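You operate a simulated robot arm through the tools that you are given. There is no shell and no other tool. Be economical: measure what you need, move in short steps, check, and stop when the job is done.

The job below is to be done with a simulated two-armed robot. You get a single attempt, and the scene is never put back.

JOB
Hold the vase on the counter end of the long table steady with one hand and put the black bobbin from the top of the long table in it with the other.
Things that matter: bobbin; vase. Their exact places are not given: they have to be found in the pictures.

It is judged by the outcome, as a careful person would: the job done as asked, and still so three seconds after it is handed in. It fails if anything else is knocked over, pushed out of place, dropped, spilled or broken.

ROBOT AND FRAMES
Two 7-joint arms with two-finger grippers on one trunk, on a base that drives. Base frame: it is fixed to the floor where the robot stands at the start and does not move with it; the origin is under the middle of the robot, x ahead of it, y to its left, z up; the surface under the hand at the start is at about z = 0.74. Lengths are in m, angles in degrees, forces in N, time in s.
The left shoulder is at the start at [0.078, 0.151, 0.927], the right one opposite. With the tool pointing down near the work surface each hand reaches from about 0.3 to 0.8 m from the robot's upright axis, wherever it stands, measured 20 degrees to its own side. Payload 2.54 kg a hand.
The TCP of each hand is the grasp point between the finger pads, 0.03 m short of the fingertips. In the tool frame z runs along the fingers and y along their closing line. Largest opening 0.116 m; the body of the gripper starts 0.095 m behind the TCP.
Orientation is told as [roll, pitch, yaw] about the base's x, y, z axes, in that order, counted from this pose: with the fingers straight down and closing along the base's y, the tool's x points along the base's -x, its y along +y and its z along -z.

CONTROLS
- The arms move only by the tool nudge_tool. It takes "left_motion", "right_motion" or both (then of equal length, played together; a hand with none holds still); each is a list that holds one entry, the list of rows, each a list of 6 numbers: the shift along the tool's x, y, z in units of 500 mm (1.0 is 500 mm), then the turn, a rotation vector about the tool's x, y, z in units of 180 degrees (1.0 is 180 degrees). In form: [[[x, y, z, wx, wy, wz], ...]]. A call has 1 to 10 rows; each row is the pose to reach, as a shift and turn from the pose commanded when the call began, along the tool's axes at that moment. "left_jaw" and "right_jaw" are, for a hand that has rows, the opening, from 0 (shut) to 1 (fully open), set as the call begins (left out, the last holds). A call with a number of a shift or a turn outside -1 to 1 is refused whole. Each row takes 0.2 s and may step no farther than 0.05 m and 8.6 degrees from the row before; otherwise, or with a gripper value out of range, the whole call is refused. Where a pose cannot be reached the arm comes as near as it can. A force on the tool above 40 N (or 10 N above the force at the start of the call, whichever is more), or a blocked arm, ends the call early, and 0.2 s more pass. The fingers move at their own pace (about 0.072 m/s each) and stop on an object; they squeeze with about 23 N. The grip force told is the motor's: it shows also when the fingers shut on nothing. Time passes only in rows, and 0.2 s behind the last, so rows that repeat a pose let the fingers close. The reply holds the time, the measured pose of the TCP, the force on the tool along the base axes, the opening and the grip force, in the units named above and with some noise, with the torque about the TCP (base axes, N m) and any sound that the robot's microphone picked up.
- Cameras (640 x 400 px; columns grow to the right, rows downward): "scene" is now at [0.1525, -0.0201, 1.1034]; the picture's right is [-0.23, -0.97, 0.00], its down [0.01, -0.00, -1.00] and it looks along [0.97, -0.23, 0.01] (base axes); focal length 214 px, centre (320, 200). "left" rides on the left gripper at [0.069, 0.015, -0.122] in its tool frame; the picture's right is [-0.21, 0.98, 0.00], its down [-0.83, -0.18, -0.53] and it looks along [-0.52, -0.11, 0.85] (tool axes); focal length 251 px, centre (320, 200). "right" rides on the right gripper at [0.069, -0.015, -0.122] in its tool frame; the picture's right is [0.21, 0.98, 0.00], its down [-0.83, 0.18, -0.53] and it looks along [-0.52, 0.11, 0.85] (tool axes); focal length 251 px, centre (320, 200).
- camera(camera): a new picture of that camera. It takes no simulated time.
- move_column(by): slides the trunk up (or, below 0, down) by that many m; the arms and the scene camera ride with it, the base frame stays. It gives what a move gives, with no picture.
- roll_base(legs): drives the robot by 1 to 6 legs, each [ahead, left, turn to the left] in m, m and degrees, along the robot's own axes; the way and the turn of a leg run together, so that a leg with both is an arc; at most 1.5 m and 180 degrees a leg. The arms and the cameras ride along, it lands a little off, and it stops where it bumps. It gives what a move gives.
- aim_head(pan, tilt): turns the head with the scene camera to pan (to the left, within 80 degrees either way) and tilt (down, from -29 to 69), counted from straight ahead of the robot. It gives what a move gives.
- locate(camera, pixels): for up to 12 pixels [column, row] of the newest picture of that camera ("zoom" is the newest enlarged one), the place [x, y, z] in the base frame of the surface seen there, good to about 0.002 m. It takes no simulated time.
- enlarge(camera, box): a new picture of the part [left, top, right, bottom] of that camera's present view, enlarged. It takes no simulated time.
- sign_off(): hands the job in; it is judged then, once.

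Work in short steps. Measure before you move; look again where a grasp or a placing could have gone wrong, and mend it. You have 80 turns and 70 pictures in all, those below and enlarged ones among them. Open the grippers and draw the arms clear of the work before you hand the job in, unless the task says otherwise; then end with one line.

The tools are called after "Emit:" by a JSON object that holds its "op" and its "data". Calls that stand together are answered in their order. nudge_tool: Moves the arms, as the interface text tells. Its arguments: {"type":"object","properties":{"left_motion":{"type":"array","items":{"type":"array","items":{"type":"array","items":{"type":"number"}}}},"left_jaw":{"type":"number"},"right_motion":{"type":"array","items":{"type":"array","items":{"type":"array","items":{"type":"number"}}}},"right_jaw":{"type":"number"}},"required":[]} The other tools are called the same way: move_column (by) slides the trunk up or down; roll_base (legs) drives the base; aim_head (pan, tilt) turns the head that bears the scene camera; camera (camera) takes a picture; locate (camera, pixels) gives the place of the surface under pixels of a picture; enlarge (camera, box) takes an enlarged picture of a part of a camera's view; sign_off () hands the job in.

At the start:

```text
time_s: 0.0
left_position: [0.4059, 0.0403, 1.1381]
left_tcp_rot: [0.0, -0.1, 0.0]
left_contact_force: [0.1, 0.3, -0.7]
left_moment: [-0.03, 0.0, 0.0]
left_finger_gap: 0.1162
left_gripper_force: 0.0
right_position: [0.3513, -0.3288, 1.1507]
right_tcp_rot: [0.1, -0.2, 0.0]
right_contact_force: [0.0, 0.1, 1.3]
right_moment: [0.03, 0.02, -0.03]
right_finger_gap: 0.116
right_gripper_force: 0.0
trunk travel left (down, up): [-0.164, 0.125]
robot x, y, heading: [0.0005, 0.0004, 0.1]
head pan, tilt: [-13.3, -0.7]
```

scene: 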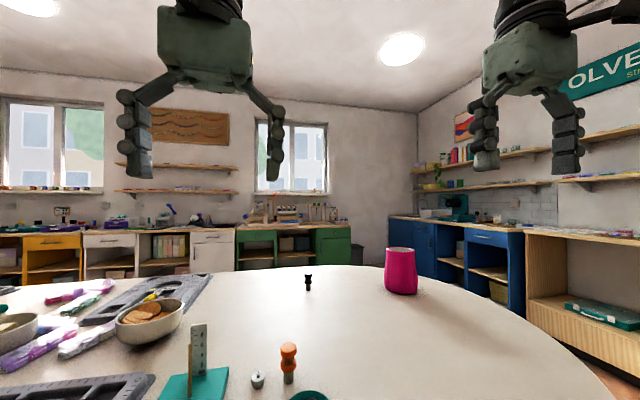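
right: 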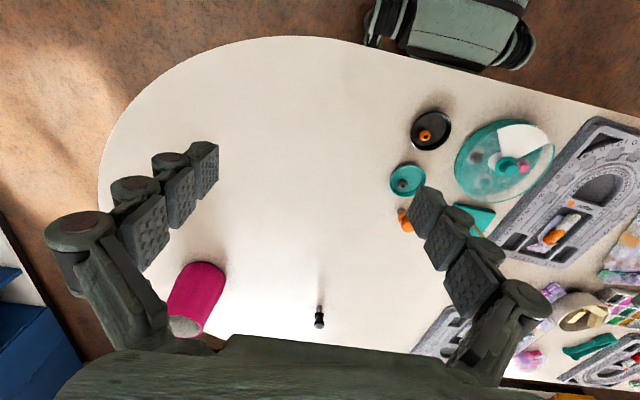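
left: 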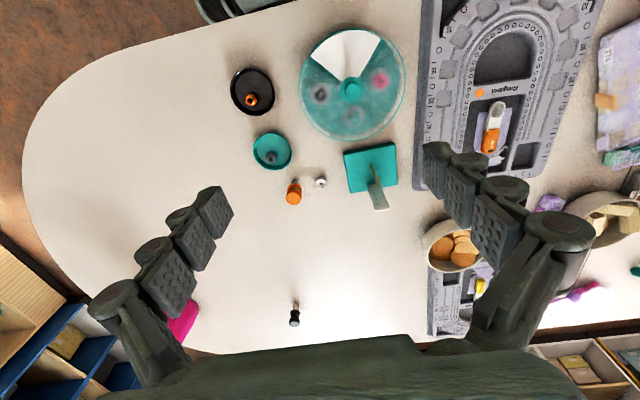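

The scene picture shows a small black thing at about (308,282) and the magenta vase at about (401,270). I enlarge that area and tilt nothing yet.

Emit:
{"op": "enlarge", "data": {"camera": "scene", "box": [270, 230, 450, 342]}}

Emit:
{"op": "locate", "data": {"camera": "scene", "pixels": [[308, 276], [308, 283], [308, 289], [400, 249], [388, 270], [401, 270], [416, 270], [401, 292], [350, 330], [288, 350], [288, 378], [257, 380]]}}

Emit:
{"op": "locate", "data": {"camera": "left", "pixels": [[295, 318], [294, 325], [293, 190], [320, 181], [271, 150], [252, 97], [200, 300], [184, 335], [297, 300]]}}

```text
3.56 times, centred on (360, 286) of scene
```

zoom: 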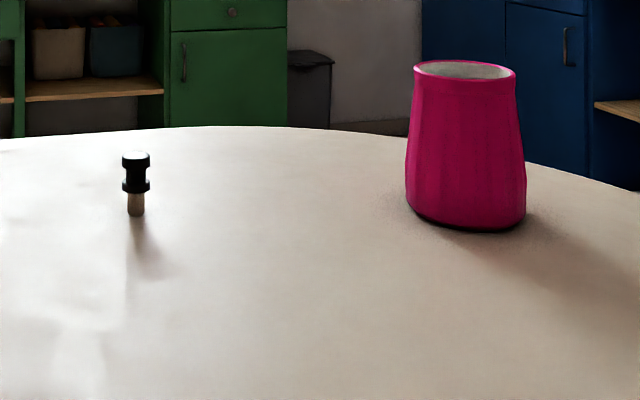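

```text
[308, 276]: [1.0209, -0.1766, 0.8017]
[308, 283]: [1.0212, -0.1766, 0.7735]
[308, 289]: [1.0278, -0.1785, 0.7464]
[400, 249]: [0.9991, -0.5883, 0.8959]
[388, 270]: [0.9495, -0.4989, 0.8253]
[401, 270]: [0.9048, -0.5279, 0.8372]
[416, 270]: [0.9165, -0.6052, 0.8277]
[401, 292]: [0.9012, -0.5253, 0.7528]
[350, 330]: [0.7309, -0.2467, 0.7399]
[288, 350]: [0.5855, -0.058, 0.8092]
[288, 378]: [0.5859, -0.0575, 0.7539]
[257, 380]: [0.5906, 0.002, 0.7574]
```

```text
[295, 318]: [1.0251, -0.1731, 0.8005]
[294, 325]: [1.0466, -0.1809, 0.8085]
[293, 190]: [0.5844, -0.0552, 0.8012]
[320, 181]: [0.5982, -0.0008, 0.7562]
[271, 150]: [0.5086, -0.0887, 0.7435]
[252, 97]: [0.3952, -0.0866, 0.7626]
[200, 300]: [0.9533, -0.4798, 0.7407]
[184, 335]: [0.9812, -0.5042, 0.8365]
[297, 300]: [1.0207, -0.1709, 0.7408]
```

I measure the table's outline in the right picture, and the robot's surroundings, to see where the base can go.

Emit:
{"op": "locate", "data": {"camera": "right", "pixels": [[630, 110], [480, 72], [300, 40], [220, 50], [160, 90], [110, 140], [102, 190], [60, 150], [30, 330], [20, 220], [60, 300], [450, 30]]}}

Emit:
{"op": "locate", "data": {"camera": "scene", "pixels": [[310, 267], [360, 267], [430, 280], [500, 310], [560, 345], [610, 390], [520, 260], [520, 300], [440, 255], [600, 360], [480, 290], [200, 275]]}}

Emit:
{"op": "aim_head", "data": {"pan": -50, "tilt": 35}}

Emit:
{"op": "camera", "data": {"camera": "scene"}}

```text
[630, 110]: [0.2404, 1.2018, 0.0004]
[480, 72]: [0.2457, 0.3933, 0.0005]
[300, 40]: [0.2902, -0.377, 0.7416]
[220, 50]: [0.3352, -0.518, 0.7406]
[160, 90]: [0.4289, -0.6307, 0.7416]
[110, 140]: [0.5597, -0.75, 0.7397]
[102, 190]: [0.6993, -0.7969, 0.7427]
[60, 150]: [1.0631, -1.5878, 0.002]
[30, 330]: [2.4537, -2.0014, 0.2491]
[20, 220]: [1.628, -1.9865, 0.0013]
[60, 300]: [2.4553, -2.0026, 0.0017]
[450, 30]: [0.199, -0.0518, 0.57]
```

```text
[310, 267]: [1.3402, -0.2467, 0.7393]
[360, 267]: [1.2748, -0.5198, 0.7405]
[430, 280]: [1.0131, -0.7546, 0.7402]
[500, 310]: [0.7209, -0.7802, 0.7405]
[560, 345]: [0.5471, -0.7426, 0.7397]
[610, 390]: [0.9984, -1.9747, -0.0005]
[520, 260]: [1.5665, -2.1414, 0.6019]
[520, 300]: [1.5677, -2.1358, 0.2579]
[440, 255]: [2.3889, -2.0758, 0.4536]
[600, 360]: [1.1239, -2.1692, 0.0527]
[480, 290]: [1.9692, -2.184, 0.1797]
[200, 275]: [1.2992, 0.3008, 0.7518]
```

```text
time_s: 1.0
left_position: [0.4052, 0.0395, 1.1389]
left_tcp_rot: [0.0, -0.1, 0.0]
left_contact_force: [0.3, -0.8, -0.1]
left_moment: [0.03, -0.03, 0.01]
left_finger_gap: 0.116
left_gripper_force: 0.1
right_position: [0.3506, -0.3281, 1.1502]
right_tcp_rot: [0.1, -0.2, 0.0]
right_contact_force: [0.0, 0.9, 0.2]
right_moment: [-0.01, 0.0, 0.01]
right_finger_gap: 0.1158
right_gripper_force: 0.1
trunk travel left (down, up): [-0.164, 0.125]
robot x, y, heading: [-0.001, 0.0027, 0.2]
head pan, tilt: [-50.0, 35.0]
```

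```text
65 pictures are left
```

scene: 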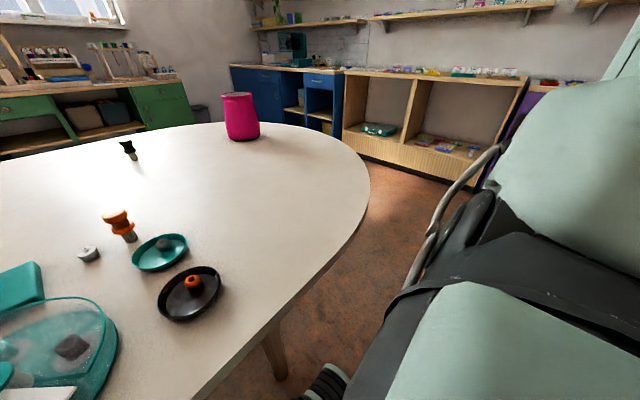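

A big pale-green form fills the right side of the view (500,300); I check whether it is the robot's own arm or furniture.

Emit:
{"op": "locate", "data": {"camera": "scene", "pixels": [[560, 150], [450, 210], [420, 280], [480, 330], [430, 380], [330, 380], [600, 300], [480, 250], [400, 180], [370, 260], [240, 93], [129, 143]]}}

Emit:
{"op": "aim_head", "data": {"pan": -78, "tilt": 25}}

Emit:
{"op": "camera", "data": {"camera": "scene"}}

```text
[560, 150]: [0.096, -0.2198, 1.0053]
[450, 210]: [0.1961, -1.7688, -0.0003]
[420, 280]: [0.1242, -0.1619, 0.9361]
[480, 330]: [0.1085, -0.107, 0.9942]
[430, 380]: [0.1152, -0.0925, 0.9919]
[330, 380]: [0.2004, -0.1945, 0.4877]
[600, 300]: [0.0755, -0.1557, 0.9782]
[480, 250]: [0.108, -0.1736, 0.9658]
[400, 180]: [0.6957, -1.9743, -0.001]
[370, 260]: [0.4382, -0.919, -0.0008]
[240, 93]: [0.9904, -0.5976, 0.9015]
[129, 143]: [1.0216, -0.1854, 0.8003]
```

```text
time_s: 2.0
left_position: [0.406, 0.0412, 1.1384]
left_tcp_rot: [0.0, 0.0, 0.1]
left_contact_force: [-0.4, 0.0, -0.1]
left_moment: [0.02, 0.02, 0.0]
left_finger_gap: 0.1161
left_gripper_force: 0.0
right_position: [0.3514, -0.3283, 1.1508]
right_tcp_rot: [0.2, -0.3, 0.0]
right_contact_force: [0.0, -0.7, -0.6]
right_moment: [-0.02, -0.01, 0.02]
right_finger_gap: 0.1161
right_gripper_force: 0.1
trunk travel left (down, up): [-0.164, 0.125]
robot x, y, heading: [-0.0025, -0.0039, 0.2]
head pan, tilt: [-78.0, 25.0]
```

```text
64 pictures are left
```

scene: 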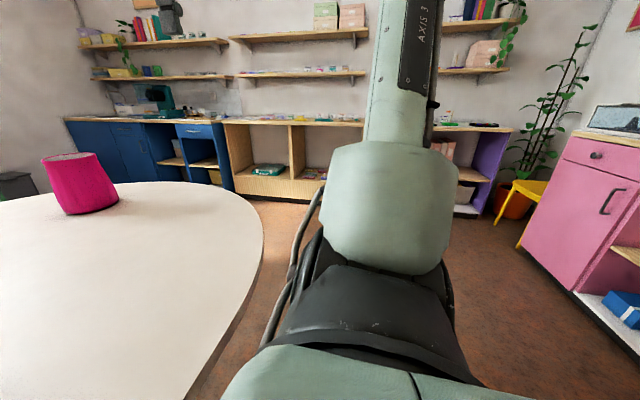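

That is the robot's own arm; the floor round the table's end is free (table end y≈-0.8, shelf front y≈-1.97). I'll orbit the table's round end facing it; first back up, then an arc to the end.

Emit:
{"op": "roll_base", "data": {"legs": [[-0.2, 0, 0], [0, -0.25, 0], [0, -0.785, 45], [0, -0.785, 45]]}}

Emit:
{"op": "aim_head", "data": {"pan": -30, "tilt": 25}}

Emit:
{"op": "camera", "data": {"camera": "scene"}}

```text
time_s: 21.2
left_position: [0.7571, -0.8337, 1.1381]
left_tcp_rot: [0.0, 0.0, 90.5]
left_contact_force: [-0.1, 0.0, 0.3]
left_moment: [-0.02, 0.02, -0.01]
left_finger_gap: 0.1161
left_gripper_force: 0.0
right_position: [1.1269, -0.8841, 1.1505]
right_tcp_rot: [0.1, -0.2, 90.5]
right_contact_force: [0.3, 0.0, -0.4]
right_moment: [-0.04, 0.01, 0.0]
right_finger_gap: 0.116
right_gripper_force: 0.0
trunk travel left (down, up): [-0.164, 0.125]
robot x, y, heading: [0.8001, -1.2371, 90.6]
head pan, tilt: [-78.0, 25.0]
cut short: leg 3, 4
```

```text
time_s: 22.4
left_position: [0.7573, -0.8328, 1.1389]
left_tcp_rot: [0.0, 0.0, 90.5]
left_contact_force: [0.6, -0.3, 0.0]
left_moment: [-0.02, 0.01, 0.0]
left_finger_gap: 0.1159
left_gripper_force: 0.1
right_position: [1.1269, -0.8852, 1.1505]
right_tcp_rot: [0.1, -0.2, 90.4]
right_contact_force: [0.0, 0.3, -0.3]
right_moment: [0.04, -0.02, 0.0]
right_finger_gap: 0.1161
right_gripper_force: 0.0
trunk travel left (down, up): [-0.164, 0.125]
robot x, y, heading: [0.7958, -1.2347, 90.5]
head pan, tilt: [-30.0, 25.0]
```

```text
63 pictures are left
```

scene: 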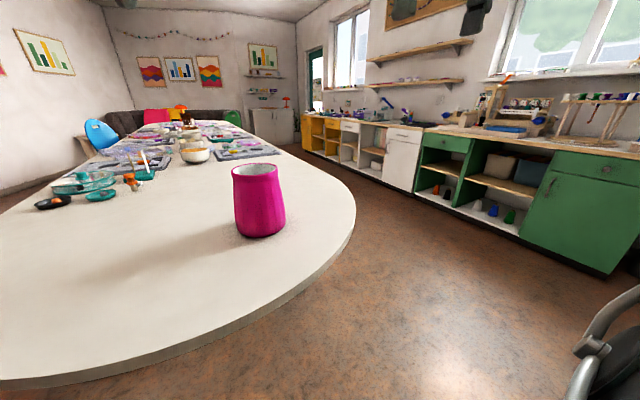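

The robot stands at the end, facing it; the far side floor is free. I go on with the arc by 60 degrees.

Emit:
{"op": "roll_base", "data": {"legs": [[0, -0.524, 30], [0, -0.524, 30]]}}

Emit:
{"op": "aim_head", "data": {"pan": 0, "tilt": 35}}

Emit:
{"op": "camera", "data": {"camera": "scene"}}

```text
time_s: 33.1
left_position: [1.2973, -0.5667, 1.1383]
left_tcp_rot: [0.1, 0.0, 150.4]
left_contact_force: [0.7, -0.8, -0.8]
left_moment: [-0.02, 0.0, 0.0]
left_finger_gap: 0.1162
left_gripper_force: 0.0
right_position: [1.5259, -0.2718, 1.1513]
right_tcp_rot: [0.2, -0.2, 150.4]
right_contact_force: [0.4, 0.4, -0.1]
right_moment: [0.0, -0.04, -0.02]
right_finger_gap: 0.1159
right_gripper_force: 0.1
trunk travel left (down, up): [-0.164, 0.125]
robot x, y, heading: [1.6684, -0.7306, 150.3]
head pan, tilt: [-30.0, 25.0]
```

```text
time_s: 34.1
left_position: [1.2969, -0.566, 1.1386]
left_tcp_rot: [0.1, 0.0, 150.4]
left_contact_force: [-0.6, 0.1, -0.6]
left_moment: [0.01, -0.03, -0.01]
left_finger_gap: 0.1159
left_gripper_force: 0.0
right_position: [1.5256, -0.2711, 1.1512]
right_tcp_rot: [0.0, -0.3, 150.4]
right_contact_force: [-0.1, 0.0, 0.2]
right_moment: [0.0, 0.04, -0.01]
right_finger_gap: 0.116
right_gripper_force: 0.0
trunk travel left (down, up): [-0.164, 0.125]
robot x, y, heading: [1.6685, -0.7359, 150.6]
head pan, tilt: [0.0, 35.0]
```

```text
62 pictures are left
```

scene: 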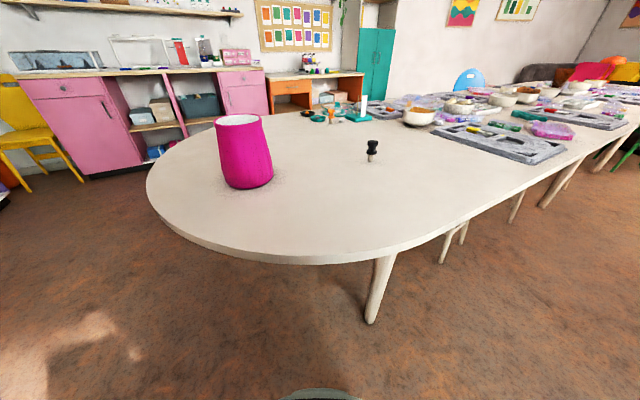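

The bobbin is at (372,150) and the vase at (245,150). I check the table's edge straight ahead, and enlarge both.

Emit:
{"op": "locate", "data": {"camera": "scene", "pixels": [[320, 255], [250, 250], [390, 248], [372, 143], [372, 160], [240, 120], [217, 150], [272, 150], [248, 186], [375, 320], [216, 122], [260, 116]]}}

Emit:
{"op": "enlarge", "data": {"camera": "scene", "box": [200, 100, 400, 225]}}

```text
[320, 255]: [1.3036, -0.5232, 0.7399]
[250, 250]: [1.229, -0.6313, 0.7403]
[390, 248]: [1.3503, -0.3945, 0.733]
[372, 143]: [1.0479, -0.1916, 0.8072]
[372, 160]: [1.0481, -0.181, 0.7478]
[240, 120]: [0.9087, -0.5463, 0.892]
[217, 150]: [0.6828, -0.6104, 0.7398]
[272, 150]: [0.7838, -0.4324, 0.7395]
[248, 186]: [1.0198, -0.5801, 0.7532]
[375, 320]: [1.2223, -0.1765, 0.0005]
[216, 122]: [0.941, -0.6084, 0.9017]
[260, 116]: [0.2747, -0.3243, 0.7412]
```

```text
3.20 times, centred on (300, 162) of scene
```

zoom: 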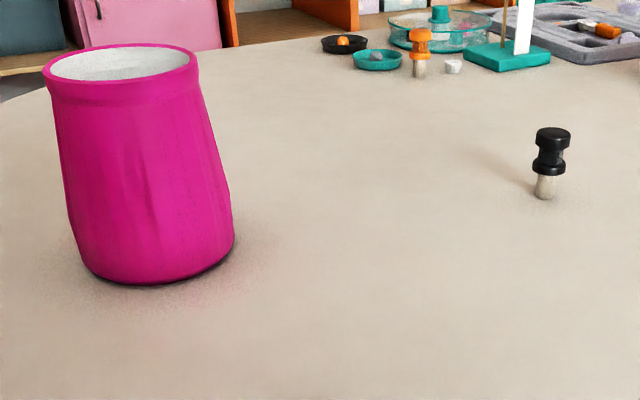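

The edge straight ahead is 0.42 m from the axis; at the start it was about 0.26. I drive 0.15 m ahead and look with all cameras.

Emit:
{"op": "roll_base", "data": {"legs": [[0.15, 0, 0]]}}

Emit:
{"op": "aim_head", "data": {"pan": 5, "tilt": 40}}

Emit:
{"op": "camera", "data": {"camera": "scene"}}

Emit:
{"op": "camera", "data": {"camera": "left"}}

Emit:
{"op": "camera", "data": {"camera": "right"}}

```text
time_s: 35.4
left_position: [1.1676, -0.4931, 1.1376]
left_tcp_rot: [-0.1, 0.0, 150.4]
left_contact_force: [0.2, -0.2, 0.1]
left_moment: [-0.03, -0.03, 0.0]
left_finger_gap: 0.1161
left_gripper_force: 0.1
right_position: [1.3969, -0.1975, 1.1501]
right_tcp_rot: [0.0, -0.2, 150.4]
right_contact_force: [-0.6, -1.0, -0.6]
right_moment: [-0.05, -0.03, 0.0]
right_finger_gap: 0.1159
right_gripper_force: 0.1
trunk travel left (down, up): [-0.164, 0.125]
robot x, y, heading: [1.5373, -0.6579, 150.4]
head pan, tilt: [0.0, 35.0]
```

```text
time_s: 36.1
left_position: [1.1671, -0.4935, 1.1376]
left_tcp_rot: [0.0, -0.1, 150.5]
left_contact_force: [0.3, 0.6, 0.5]
left_moment: [0.0, 0.01, 0.01]
left_finger_gap: 0.1162
left_gripper_force: 0.1
right_position: [1.3962, -0.1987, 1.1505]
right_tcp_rot: [0.1, -0.1, 150.4]
right_contact_force: [0.5, 0.0, -0.5]
right_moment: [-0.04, 0.02, -0.03]
right_finger_gap: 0.1158
right_gripper_force: 0.0
trunk travel left (down, up): [-0.164, 0.125]
robot x, y, heading: [1.5402, -0.6563, 150.5]
head pan, tilt: [5.0, 40.0]
```

```text
60 pictures are left
```

scene: 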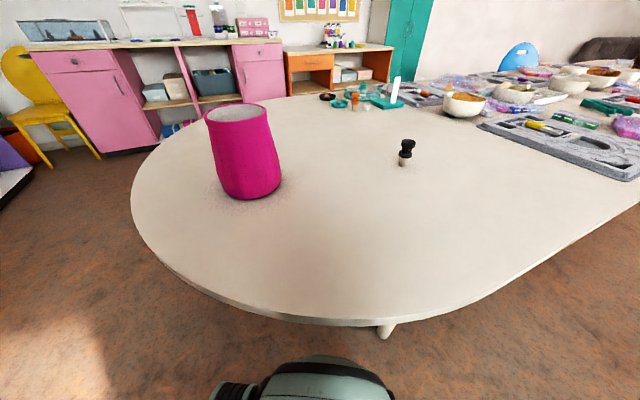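

```text
59 pictures are left
```

left: 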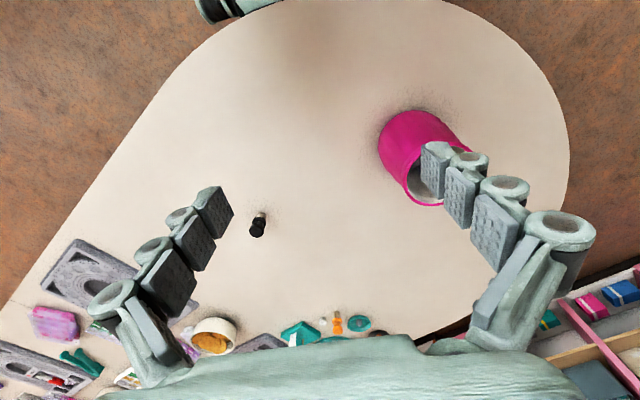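

```text
58 pictures are left
```

right: 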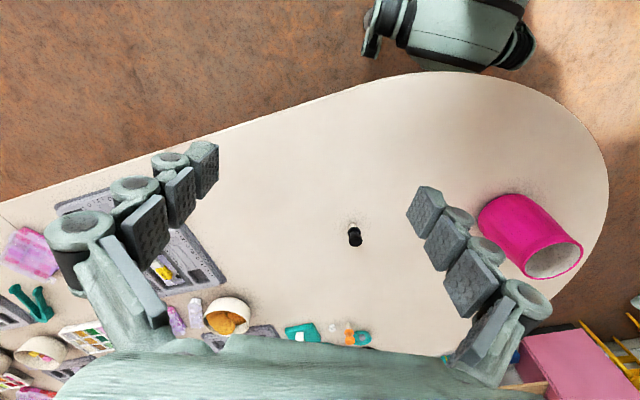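

I measure the vase's rim with an enlarged right-hand picture round (530,245) and the bobbin from the same view.

Emit:
{"op": "enlarge", "data": {"camera": "right", "box": [470, 185, 598, 265]}}

Emit:
{"op": "enlarge", "data": {"camera": "scene", "box": [195, 95, 291, 155]}}

Emit:
{"op": "locate", "data": {"camera": "right", "pixels": [[354, 231], [355, 240], [362, 241], [348, 237], [582, 248], [526, 276], [556, 232], [560, 262], [487, 205], [515, 196], [481, 222]]}}

Emit:
{"op": "locate", "data": {"camera": "zoom", "pixels": [[65, 110], [260, 130], [480, 70], [270, 62], [430, 75], [265, 100], [445, 110], [100, 130], [200, 150], [300, 170]]}}

```text
5.00 times, centred on (534, 225) of right
```

zoom: 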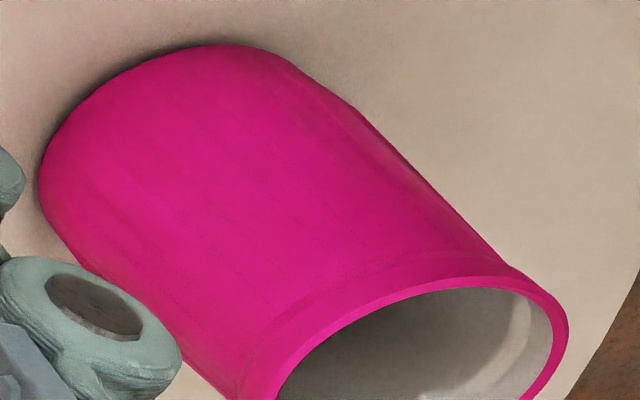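

```text
6.67 times, centred on (243, 125) of scene
```

zoom: 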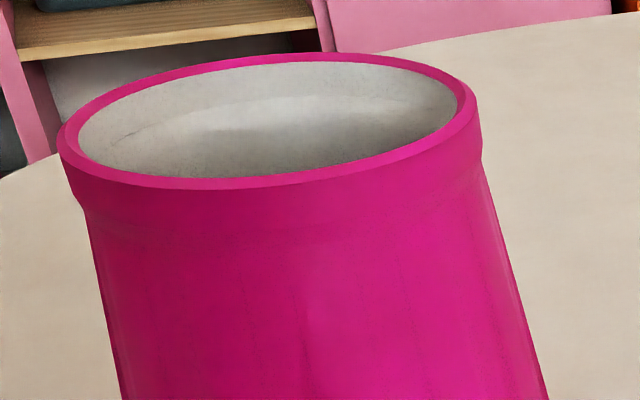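

```text
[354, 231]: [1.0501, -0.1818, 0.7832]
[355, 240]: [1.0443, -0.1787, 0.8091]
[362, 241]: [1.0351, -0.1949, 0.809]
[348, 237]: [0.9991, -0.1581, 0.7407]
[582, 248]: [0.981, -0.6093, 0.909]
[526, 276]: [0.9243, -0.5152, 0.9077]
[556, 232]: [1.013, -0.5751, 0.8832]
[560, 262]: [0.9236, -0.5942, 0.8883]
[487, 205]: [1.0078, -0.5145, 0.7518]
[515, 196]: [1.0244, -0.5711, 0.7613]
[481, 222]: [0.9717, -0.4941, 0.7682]
```

```text
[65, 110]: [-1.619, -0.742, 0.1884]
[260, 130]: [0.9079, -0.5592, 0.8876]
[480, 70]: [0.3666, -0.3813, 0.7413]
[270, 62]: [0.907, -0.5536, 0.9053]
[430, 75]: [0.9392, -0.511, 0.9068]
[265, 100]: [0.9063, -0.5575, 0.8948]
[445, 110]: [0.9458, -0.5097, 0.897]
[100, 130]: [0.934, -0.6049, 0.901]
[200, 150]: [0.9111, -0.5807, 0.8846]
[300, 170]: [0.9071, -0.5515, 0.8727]
```

I fix the rim circle with points on the rim band itself.

Emit:
{"op": "locate", "data": {"camera": "zoom", "pixels": [[70, 148], [130, 176], [250, 183], [330, 175], [400, 157], [468, 112], [462, 85], [370, 55], [270, 57], [150, 85], [350, 100], [300, 400]]}}

```text
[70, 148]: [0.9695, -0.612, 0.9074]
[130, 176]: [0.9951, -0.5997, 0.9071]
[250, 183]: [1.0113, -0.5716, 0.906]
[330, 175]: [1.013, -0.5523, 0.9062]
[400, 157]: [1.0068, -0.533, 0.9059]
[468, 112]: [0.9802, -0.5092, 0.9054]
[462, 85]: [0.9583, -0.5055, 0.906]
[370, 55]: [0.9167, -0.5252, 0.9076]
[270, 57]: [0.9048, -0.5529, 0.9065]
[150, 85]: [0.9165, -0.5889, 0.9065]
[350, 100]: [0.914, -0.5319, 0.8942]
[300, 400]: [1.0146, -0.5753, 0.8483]
```

Rim circle: centre about (0.959,-0.559), radius ~0.054, z≈0.907, so too wide to span; the left hand will pinch its wall. First the right hand goes over the bobbin at about (1.04,-0.183), turning 75° so the two hands will later lean apart.

Emit:
{"op": "nudge_tool", "data": {"right_motion": [[[-0.0634, 0.0326, 0.02, 0, 0, -0.0417], [-0.1268, 0.0652, 0.04, 0, 0, -0.0833], [-0.1902, 0.0978, 0.06, 0, 0, -0.125], [-0.2536, 0.1304, 0.08, 0, 0, -0.1667], [-0.317, 0.163, 0.1, 0, 0, -0.2083], [-0.3804, 0.1956, 0.12, 0, 0, -0.25], [-0.4438, 0.2282, 0.14, 0, 0, -0.2917], [-0.5072, 0.2608, 0.16, 0, 0, -0.3333], [-0.5706, 0.2934, 0.18, 0, 0, -0.375], [-0.634, 0.326, 0.2, 0, 0, -0.4167]]], "right_jaw": 1}}

Emit:
{"op": "camera", "data": {"camera": "right"}}

```text
time_s: 38.3
left_position: [1.1679, -0.4925, 1.1384]
left_tcp_rot: [0.1, 0.0, 150.6]
left_contact_force: [0.9, -0.1, 1.2]
left_moment: [0.01, -0.01, -0.02]
left_finger_gap: 0.116
left_gripper_force: 0.0
right_position: [1.1378, -0.1742, 1.0094]
right_tcp_rot: [-0.3, -0.2, -134.4]
right_contact_force: [1.2, 0.0, 0.2]
right_moment: [0.01, 0.0, 0.02]
right_finger_gap: 0.1159
right_gripper_force: 0.0
right hand out of reach, approached as far as the arm can: row 6, 7, 8, 9, 10
trunk travel left (down, up): [-0.164, 0.125]
robot x, y, heading: [1.5385, -0.6582, 150.5]
head pan, tilt: [5.0, 40.0]
```

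```text
55 pictures are left
```

right: 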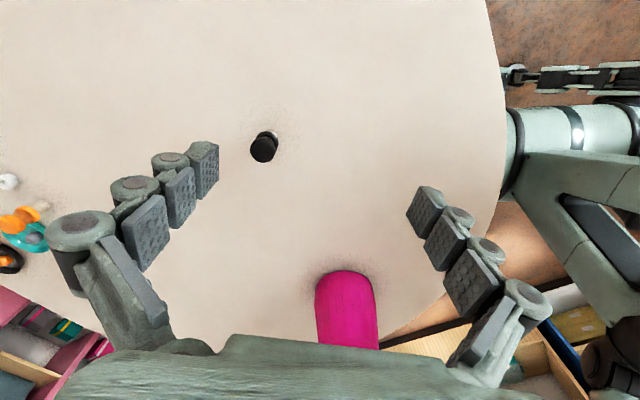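

The high pose was just out of reach (TCP stopped at fwd 0.59, z 1.01); lower and leaned it should reach. I lower by 0.12 and lean 20°.

Emit:
{"op": "nudge_tool", "data": {"right_motion": [[[0, 0, 0.06, 0, -0.0278, 0], [0, 0, 0.12, 0, -0.0556, 0], [0, 0, 0.18, 0, -0.0833, 0], [0, 0, 0.24, 0, -0.1111, 0], [0, 0, 0.24, 0, -0.1111, 0]]]}}

Emit:
{"op": "camera", "data": {"camera": "right"}}

```text
time_s: 39.5
left_position: [1.1681, -0.4935, 1.1381]
left_tcp_rot: [0.1, 0.1, 150.5]
left_contact_force: [0.4, -0.2, -0.5]
left_moment: [-0.05, 0.02, -0.01]
left_finger_gap: 0.1158
left_gripper_force: 0.0
right_position: [1.1389, -0.1739, 0.8871]
right_tcp_rot: [-0.2, -20.2, -134.5]
right_contact_force: [-0.4, 0.4, 0.2]
right_moment: [0.04, 0.0, 0.01]
right_finger_gap: 0.116
right_gripper_force: 0.1
trunk travel left (down, up): [-0.164, 0.125]
robot x, y, heading: [1.541, -0.659, 150.4]
head pan, tilt: [5.0, 40.0]
```

```text
54 pictures are left
```

right: 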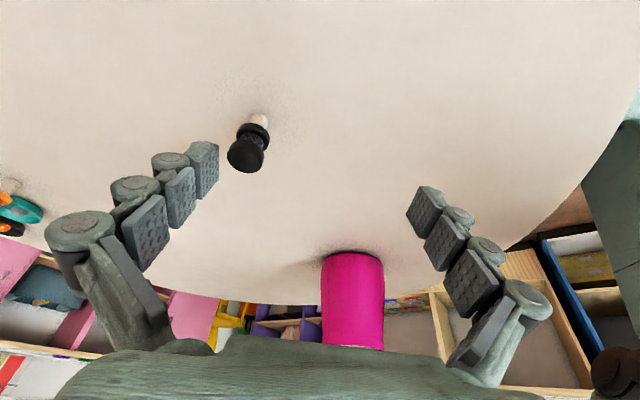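

The shift is counted from the reached pose, good. I measure the bobbin at (248,145) enlarged.

Emit:
{"op": "enlarge", "data": {"camera": "right", "box": [200, 95, 296, 185]}}

Emit:
{"op": "locate", "data": {"camera": "right", "pixels": [[246, 155], [232, 155], [258, 158], [245, 168], [255, 132], [268, 137], [260, 120], [250, 128]]}}

```text
4.44 times, centred on (248, 140) of right
```

zoom: 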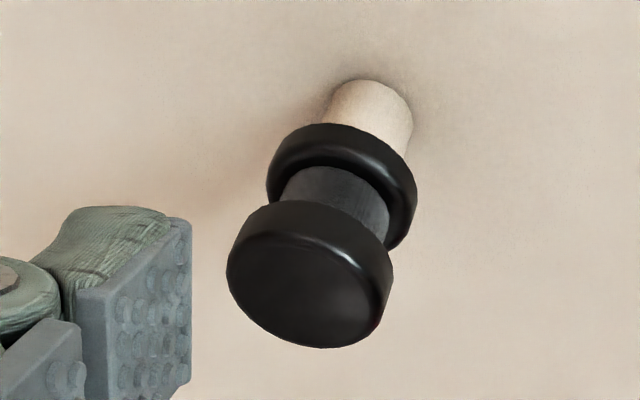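

```text
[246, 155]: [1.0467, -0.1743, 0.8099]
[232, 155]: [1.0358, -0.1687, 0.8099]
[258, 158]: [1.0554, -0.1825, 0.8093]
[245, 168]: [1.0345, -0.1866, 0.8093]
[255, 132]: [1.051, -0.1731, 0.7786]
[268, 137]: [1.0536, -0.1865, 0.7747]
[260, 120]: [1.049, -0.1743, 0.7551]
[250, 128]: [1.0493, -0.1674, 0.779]
```

The bobbin's top face is at z 0.810, centred on about (1.0437,-0.1785), radius 0.013. I move level to stand above it.

Emit:
{"op": "nudge_tool", "data": {"right_motion": [[[-0.0439, -0.0431, 0.016, 0, 0, 0], [-0.0877, -0.0863, 0.0319, 0, 0, 0], [-0.1316, -0.1294, 0.0479, 0, 0, 0], [-0.1316, -0.1294, 0.0479, 0, 0, 0]]]}}

Emit:
{"op": "camera", "data": {"camera": "right"}}

```text
time_s: 40.5
left_position: [1.1687, -0.4925, 1.1375]
left_tcp_rot: [-0.1, 0.0, 150.4]
left_contact_force: [-0.9, -0.1, -0.2]
left_moment: [0.01, -0.04, -0.02]
left_finger_gap: 0.116
left_gripper_force: 0.0
right_position: [1.0432, -0.1779, 0.8898]
right_tcp_rot: [-0.2, -20.1, -134.5]
right_contact_force: [0.6, -0.1, 0.6]
right_moment: [0.03, 0.01, 0.0]
right_finger_gap: 0.1158
right_gripper_force: 0.1
trunk travel left (down, up): [-0.164, 0.125]
robot x, y, heading: [1.5388, -0.6578, 150.3]
head pan, tilt: [5.0, 40.0]
```

```text
52 pictures are left
```

right: 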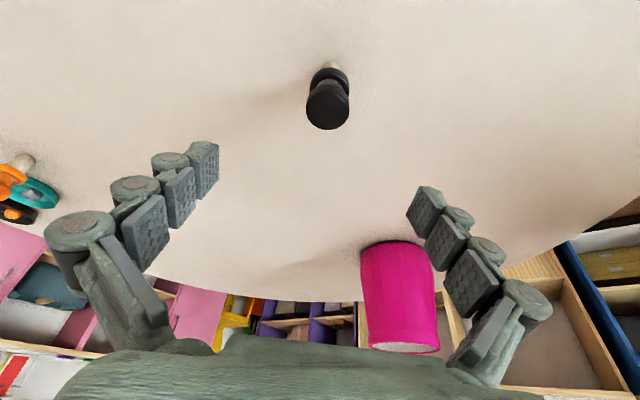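

The bobbin is centred between the fingers (328,100). I lower 0.103 straight down to TCP z≈0.787.

Emit:
{"op": "nudge_tool", "data": {"right_motion": [[[0.0234, 0, 0.0644, 0, 0, 0], [0.0469, 0, 0.1288, 0, 0, 0], [0.0703, 0, 0.1932, 0, 0, 0], [0.0703, 0, 0.1932, 0, 0, 0]]]}}

Emit:
{"op": "camera", "data": {"camera": "right"}}

```text
time_s: 41.5
left_position: [1.1677, -0.4933, 1.1381]
left_tcp_rot: [0.0, 0.0, 150.5]
left_contact_force: [0.7, -0.1, 1.0]
left_moment: [-0.02, 0.03, 0.01]
left_finger_gap: 0.1161
left_gripper_force: 0.0
right_position: [1.0422, -0.1782, 0.7857]
right_tcp_rot: [-0.2, -20.1, -134.5]
right_contact_force: [-0.2, -0.4, -0.3]
right_moment: [-0.01, 0.01, 0.01]
right_finger_gap: 0.1159
right_gripper_force: 0.1
trunk travel left (down, up): [-0.164, 0.125]
robot x, y, heading: [1.5427, -0.6565, 150.4]
head pan, tilt: [5.0, 40.0]
```

```text
51 pictures are left
```

right: 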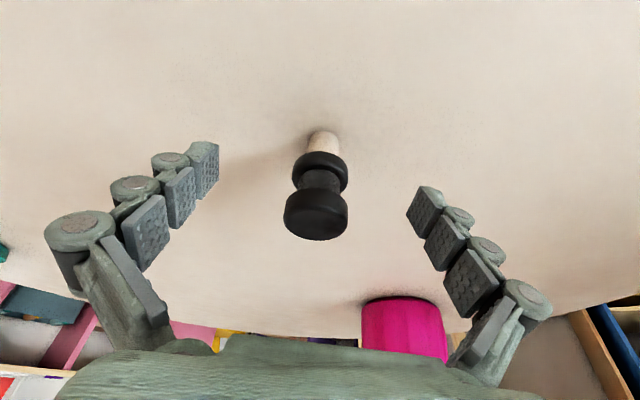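

The bobbin stands midway between the fingers (318,200). I close the right fingers, repeating the pose to give them time.

Emit:
{"op": "nudge_tool", "data": {"right_motion": [[[0, 0, 0, 0, 0, 0], [0, 0, 0, 0, 0, 0], [0, 0, 0, 0, 0, 0], [0, 0, 0, 0, 0, 0], [0, 0, 0, 0, 0, 0]]], "right_jaw": 0}}

Emit:
{"op": "camera", "data": {"camera": "right"}}

```text
time_s: 42.7
left_position: [1.1673, -0.4938, 1.1386]
left_tcp_rot: [0.0, -0.1, 150.5]
left_contact_force: [0.0, 0.0, -0.1]
left_moment: [0.0, 0.03, 0.01]
left_finger_gap: 0.116
left_gripper_force: 0.1
right_position: [1.0429, -0.178, 0.7877]
right_tcp_rot: [-0.1, -20.1, -134.5]
right_contact_force: [-0.1, 0.3, 0.2]
right_moment: [0.03, 0.0, -0.01]
right_finger_gap: 0.0319
right_gripper_force: 23.2
trunk travel left (down, up): [-0.164, 0.125]
robot x, y, heading: [1.5419, -0.6562, 150.4]
head pan, tilt: [5.0, 40.0]
```

```text
50 pictures are left
```

right: 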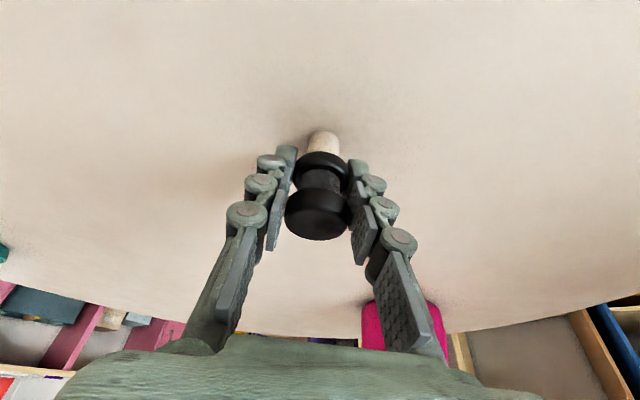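

Gripped at a gap of 0.032 with 23 N. I lift straight up 0.1 slowly and look whether the pale peg comes along.

Emit:
{"op": "nudge_tool", "data": {"right_motion": [[[-0.0117, 0, -0.0322, 0, 0, 0], [-0.0234, 0, -0.0644, 0, 0, 0], [-0.0352, 0, -0.0966, 0, 0, 0], [-0.0469, 0, -0.1288, 0, 0, 0], [-0.0703, 0, -0.1932, 0, 0, 0]]]}}

Emit:
{"op": "camera", "data": {"camera": "right"}}

Emit:
{"op": "camera", "data": {"camera": "scene"}}

```text
time_s: 43.9
left_position: [1.1667, -0.4928, 1.1383]
left_tcp_rot: [0.0, 0.1, 150.5]
left_contact_force: [-0.2, 1.0, 0.1]
left_moment: [-0.01, -0.02, 0.02]
left_finger_gap: 0.1159
left_gripper_force: 0.1
right_position: [1.0435, -0.1773, 0.8895]
right_tcp_rot: [-0.2, -20.2, -134.5]
right_contact_force: [-0.8, 0.3, -1.2]
right_moment: [-0.03, 0.0, 0.01]
right_finger_gap: 0.0322
right_gripper_force: 23.0
trunk travel left (down, up): [-0.164, 0.125]
robot x, y, heading: [1.5443, -0.6532, 150.6]
head pan, tilt: [5.0, 40.0]
```

```text
49 pictures are left
```

right: 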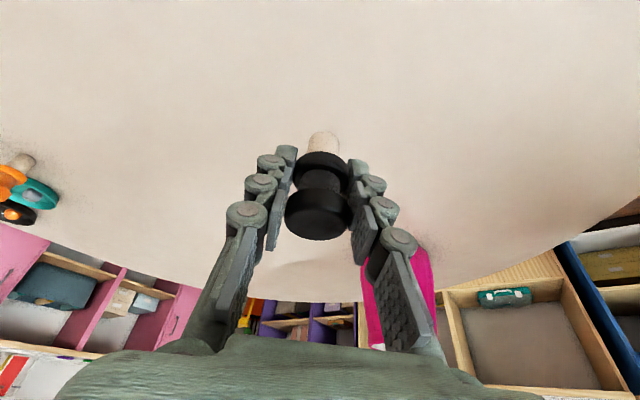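

```text
48 pictures are left
```

scene: 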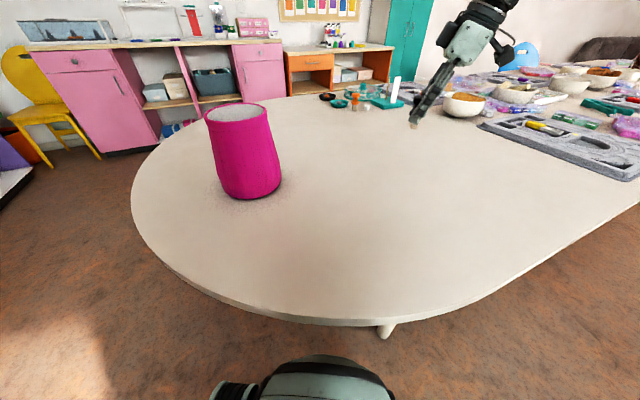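

The bobbin with its pale peg came up whole. I raise the right hand another 0.08 and bring the left hand over the rim's far-left wall point (0.913,-0.586), yawed -30°.

Emit:
{"op": "nudge_tool", "data": {"left_motion": [[[-0.05, 0.0589, 0.0429, 0, 0, 0.0238], [-0.1, 0.1177, 0.0857, 0, 0, 0.0476], [-0.15, 0.1766, 0.1286, 0, 0, 0.0714], [-0.2, 0.2354, 0.1714, 0, 0, 0.0952], [-0.25, 0.2943, 0.2143, 0, 0, 0.119], [-0.3, 0.3531, 0.2571, 0, 0, 0.1429], [-0.35, 0.412, 0.3, 0, 0, 0.1667], [-0.35, 0.412, 0.3, 0, 0, 0.1667]]], "left_jaw": 0.5, "right_motion": [[[-0.0078, 0, -0.0215, 0, 0, 0], [-0.0156, 0, -0.043, 0, 0, 0], [-0.0234, 0, -0.0644, 0, 0, 0], [-0.0313, 0, -0.0859, 0, 0, 0], [-0.0391, 0, -0.1074, 0, 0, 0], [-0.0469, 0, -0.1288, 0, 0, 0], [-0.0547, 0, -0.1503, 0, 0, 0], [-0.0547, 0, -0.1503, 0, 0, 0]]], "right_jaw": 0}}

Emit:
{"op": "camera", "data": {"camera": "left"}}

Emit:
{"op": "camera", "data": {"camera": "scene"}}

```text
time_s: 45.7
left_position: [0.9138, -0.5858, 0.9887]
left_tcp_rot: [0.1, 0.0, 120.4]
left_contact_force: [-1.1, 0.1, -0.2]
left_moment: [0.01, 0.0, 0.01]
left_finger_gap: 0.058
left_gripper_force: 0.0
right_position: [1.0542, -0.1705, 0.962]
right_tcp_rot: [-0.2, -20.1, -134.6]
right_contact_force: [0.6, -0.4, -0.4]
right_moment: [0.01, 0.0, -0.04]
right_finger_gap: 0.032
right_gripper_force: 22.9
right hand out of reach, approached as far as the arm can: row 5, 6, 7, 8
trunk travel left (down, up): [-0.164, 0.125]
robot x, y, heading: [1.539, -0.6605, 150.6]
head pan, tilt: [5.0, 40.0]
```

```text
47 pictures are left
```

left: 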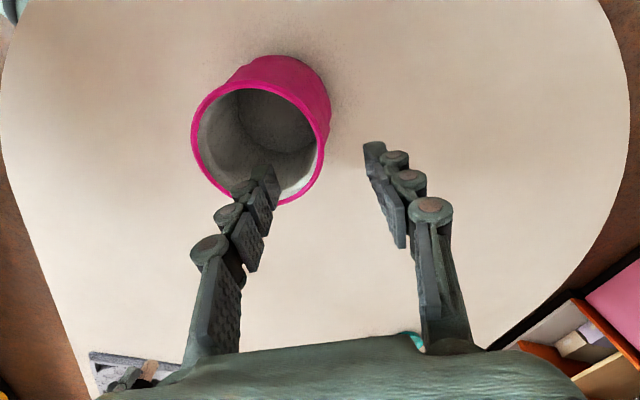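

```text
46 pictures are left
```

scene: 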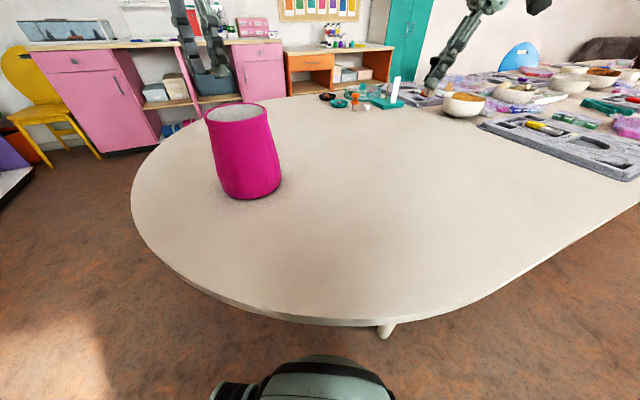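

I re-measure the rim from the left picture, especially near the pinch point (about (322,155)), and the inner floor.

Emit:
{"op": "enlarge", "data": {"camera": "left", "box": [180, 50, 404, 190]}}

Emit:
{"op": "locate", "data": {"camera": "zoom", "pixels": [[45, 245], [70, 150], [140, 100], [250, 97], [350, 140], [400, 215], [412, 290], [405, 340], [60, 360], [250, 220], [390, 200], [420, 270]]}}

```text
2.86 times, centred on (292, 120) of left
```

zoom: 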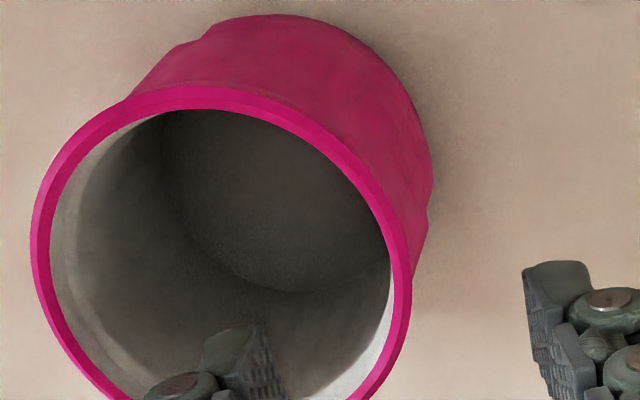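

```text
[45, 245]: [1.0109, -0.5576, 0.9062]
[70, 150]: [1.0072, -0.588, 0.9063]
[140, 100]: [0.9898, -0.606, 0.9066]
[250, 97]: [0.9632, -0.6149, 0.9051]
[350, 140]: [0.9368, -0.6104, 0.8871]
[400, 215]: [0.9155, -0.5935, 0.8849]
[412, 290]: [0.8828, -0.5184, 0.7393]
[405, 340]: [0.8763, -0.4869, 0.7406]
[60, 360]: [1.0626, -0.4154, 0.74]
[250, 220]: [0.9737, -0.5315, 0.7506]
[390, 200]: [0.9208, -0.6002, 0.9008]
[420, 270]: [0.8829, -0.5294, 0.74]
```

The measures agree (centre 0.959,-0.559; inner floor z≈0.75). I lean the left hand back 25° and lower the fingers astride the wall to TCP z≈0.893.

Emit:
{"op": "nudge_tool", "data": {"left_motion": [[[0, 0, 0, 0, -0.0463, 0], [0, 0, 0, 0, -0.0926, 0], [0, 0, 0, 0, -0.1389, 0], [0, 0, 0.06, 0, -0.1389, 0], [0, 0, 0.1, 0, -0.1389, 0], [0, 0, 0.14, 0, -0.1389, 0], [0, 0, 0.165, 0, -0.1389, 0], [0, 0, 0.19, 0, -0.1389, 0], [0, 0, 0.19, 0, -0.1389, 0]]], "left_jaw": 0.5}}

Emit:
{"op": "camera", "data": {"camera": "left"}}

```text
time_s: 47.7
left_position: [0.9138, -0.5868, 0.8933]
left_tcp_rot: [0.1, -25.0, 120.5]
left_contact_force: [0.1, -0.9, -0.4]
left_moment: [-0.02, 0.0, -0.01]
left_finger_gap: 0.0582
left_gripper_force: 0.0
right_position: [1.0543, -0.1703, 0.9615]
right_tcp_rot: [-0.3, -20.2, -134.5]
right_contact_force: [0.0, -0.2, -0.4]
right_moment: [0.01, 0.05, -0.03]
right_finger_gap: 0.0319
right_gripper_force: 23.1
trunk travel left (down, up): [-0.164, 0.125]
robot x, y, heading: [1.542, -0.6584, 150.4]
head pan, tilt: [5.0, 40.0]
```

```text
44 pictures are left
```

left: 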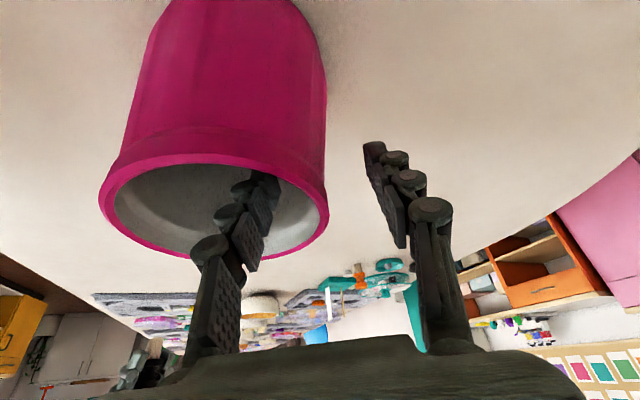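

One finger is inside (265,190), one outside (375,180), the wall between at ~(325,200). I close part way to 0.023 m and check the centring.

Emit:
{"op": "nudge_tool", "data": {"left_motion": [[[0, 0, 0, 0, 0, 0], [0, 0, 0, 0, 0, 0]]], "left_jaw": 0.2}}

Emit:
{"op": "enlarge", "data": {"camera": "left", "box": [240, 120, 400, 280]}}

```text
time_s: 48.3
left_position: [0.9127, -0.5869, 0.8939]
left_tcp_rot: [-0.1, -25.0, 120.5]
left_contact_force: [0.3, -0.4, 0.3]
left_moment: [0.0, 0.01, -0.04]
left_finger_gap: 0.0233
left_gripper_force: 0.1
right_position: [1.0531, -0.1694, 0.963]
right_tcp_rot: [-0.2, -20.3, -134.5]
right_contact_force: [0.0, 1.1, -0.9]
right_moment: [0.0, 0.01, 0.0]
right_finger_gap: 0.032
right_gripper_force: 24.0
trunk travel left (down, up): [-0.164, 0.125]
robot x, y, heading: [1.539, -0.6603, 150.4]
head pan, tilt: [5.0, 40.0]
```

```text
2.50 times, centred on (320, 200) of left
```

zoom: 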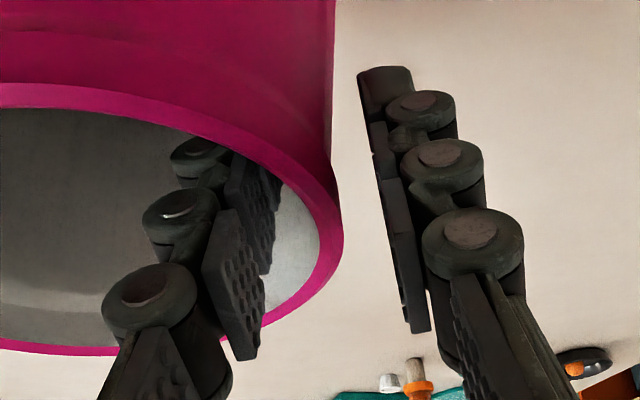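

The wall is nearly in the middle of the fingers. I close fully on it.

Emit:
{"op": "nudge_tool", "data": {"left_motion": [[[0, 0, 0, 0, 0, 0], [0, 0, 0, 0, 0, 0], [0, 0, 0, 0, 0, 0]]], "left_jaw": 0}}

Emit:
{"op": "camera", "data": {"camera": "left"}}

Emit:
{"op": "camera", "data": {"camera": "scene"}}

```text
time_s: 49.1
left_position: [0.9145, -0.5865, 0.8937]
left_tcp_rot: [-0.1, -25.0, 120.5]
left_contact_force: [0.4, -0.5, -0.4]
left_moment: [-0.34, 0.2, 0.0]
left_finger_gap: 0.0093
left_gripper_force: 22.6
right_position: [1.0529, -0.1705, 0.9607]
right_tcp_rot: [-0.2, -20.2, -134.6]
right_contact_force: [0.2, -0.1, -0.3]
right_moment: [0.02, 0.0, -0.01]
right_finger_gap: 0.032
right_gripper_force: 22.5
trunk travel left (down, up): [-0.164, 0.125]
robot x, y, heading: [1.5388, -0.6607, 150.5]
head pan, tilt: [5.0, 40.0]
```

```text
42 pictures are left
```

left: 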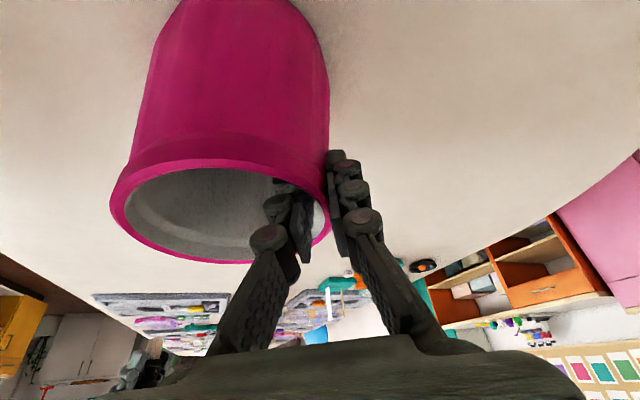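

```text
41 pictures are left
```

scene: 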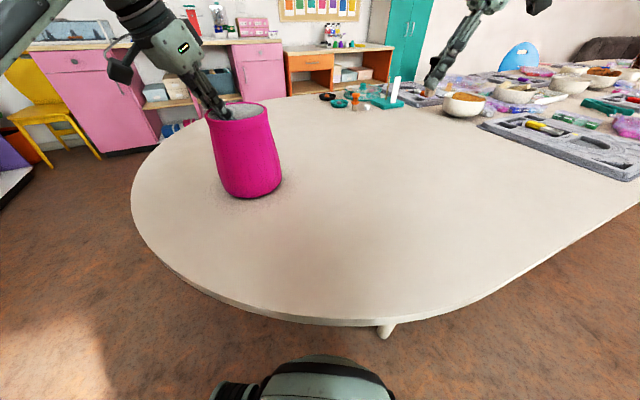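

The wall is held (gap 0.009, 22.6 N). I check that the vase still stands level by its rim and foot.

Emit:
{"op": "enlarge", "data": {"camera": "scene", "box": [180, 90, 308, 210]}}

Emit:
{"op": "locate", "data": {"camera": "left", "pixels": [[113, 200], [130, 175], [200, 162], [270, 174], [150, 240], [200, 258], [240, 261], [325, 225]]}}

```text
3.33 times, centred on (244, 150) of scene
```

zoom: 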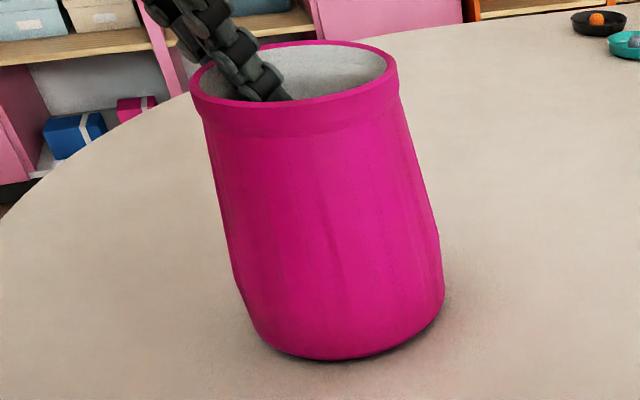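

```text
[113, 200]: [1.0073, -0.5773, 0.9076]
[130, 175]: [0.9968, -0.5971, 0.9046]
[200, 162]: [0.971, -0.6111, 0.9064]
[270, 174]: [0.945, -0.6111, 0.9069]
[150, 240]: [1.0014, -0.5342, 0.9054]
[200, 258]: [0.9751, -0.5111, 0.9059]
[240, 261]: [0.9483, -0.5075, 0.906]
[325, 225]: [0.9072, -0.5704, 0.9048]
```

The vase stands level, centre now (0.956,-0.561). I bring the right hand 65% of the way towards it, rising 0.03.

Emit:
{"op": "nudge_tool", "data": {"right_motion": [[[-0.0615, 0.0386, 0.0133, 0, 0, 0], [-0.123, 0.0771, 0.0265, 0, 0, 0], [-0.1845, 0.1157, 0.0398, 0, 0, 0], [-0.2459, 0.1543, 0.053, 0, 0, 0], [-0.3074, 0.1929, 0.0663, 0, 0, 0], [-0.3689, 0.2314, 0.0795, 0, 0, 0], [-0.4304, 0.27, 0.0928, 0, 0, 0], [-0.4304, 0.27, 0.0928, 0, 0, 0]]], "right_jaw": 0}}

Emit:
{"op": "camera", "data": {"camera": "scene"}}

Emit:
{"op": "camera", "data": {"camera": "right"}}

```text
time_s: 50.9
left_position: [0.9141, -0.5864, 0.8934]
left_tcp_rot: [0.0, -25.0, 120.5]
left_contact_force: [1.3, -1.6, -0.2]
left_moment: [-0.49, 0.05, -0.01]
left_finger_gap: 0.0087
left_gripper_force: 22.7
right_position: [1.0852, -0.3513, 0.9556]
right_tcp_rot: [-0.3, -20.2, -134.8]
right_contact_force: [-0.6, 0.1, -0.4]
right_moment: [-0.04, 0.0, 0.0]
right_finger_gap: 0.0317
right_gripper_force: 23.7
right hand out of reach, approached as far as the arm can: row 1, 2, 3, 4, 5, 6, 7, 8
trunk travel left (down, up): [-0.164, 0.125]
robot x, y, heading: [1.5401, -0.6564, 150.3]
head pan, tilt: [5.0, 40.0]
```

```text
39 pictures are left
```

scene: 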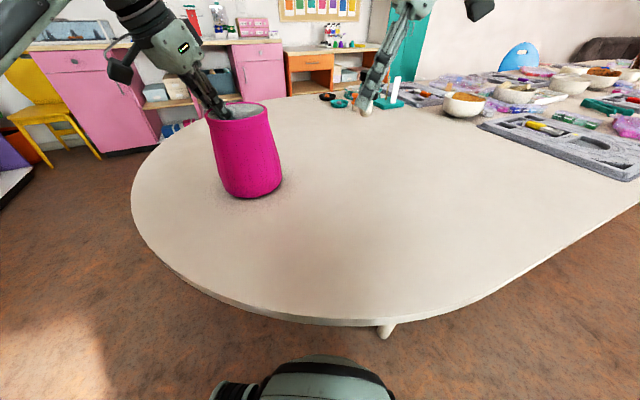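

```text
38 pictures are left
```

right: 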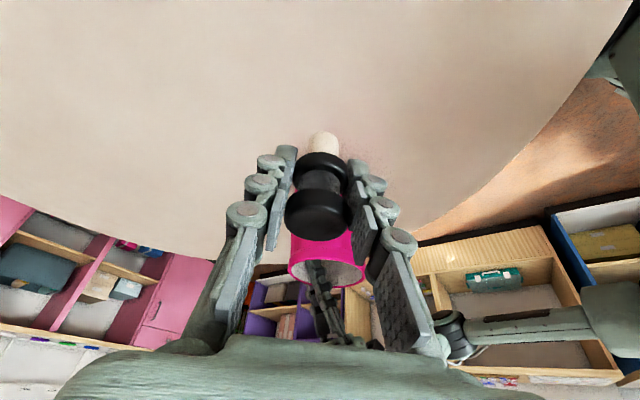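

The right arm can't get higher in this pose. I'll let go of the vase with the left hand (opening to 0.058), and raise the trunk 0.12, which lifts the left fingers straight out and gives the right arm room.

Emit:
{"op": "nudge_tool", "data": {"left_motion": [[[0, 0, 0, 0, 0, 0], [0, 0, 0, 0, 0, 0], [0, 0, 0, 0, 0, 0]]], "left_jaw": 0.5}}

Emit:
{"op": "enlarge", "data": {"camera": "left", "box": [100, 100, 420, 300]}}

```text
time_s: 51.7
left_position: [0.9133, -0.5862, 0.8941]
left_tcp_rot: [0.0, -25.1, 120.5]
left_contact_force: [-0.5, -0.1, 0.0]
left_moment: [0.01, 0.02, 0.0]
left_finger_gap: 0.0583
left_gripper_force: 0.1
right_position: [1.0857, -0.3505, 0.9557]
right_tcp_rot: [-0.2, -20.3, -134.8]
right_contact_force: [1.1, 0.5, -1.0]
right_moment: [0.01, 0.01, -0.01]
right_finger_gap: 0.0319
right_gripper_force: 22.9
trunk travel left (down, up): [-0.164, 0.125]
robot x, y, heading: [1.5391, -0.6545, 150.3]
head pan, tilt: [5.0, 40.0]
```

```text
2.00 times, centred on (260, 200) of left
```

zoom: 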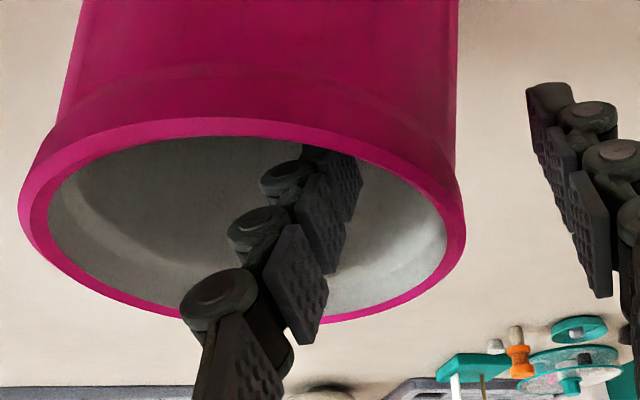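

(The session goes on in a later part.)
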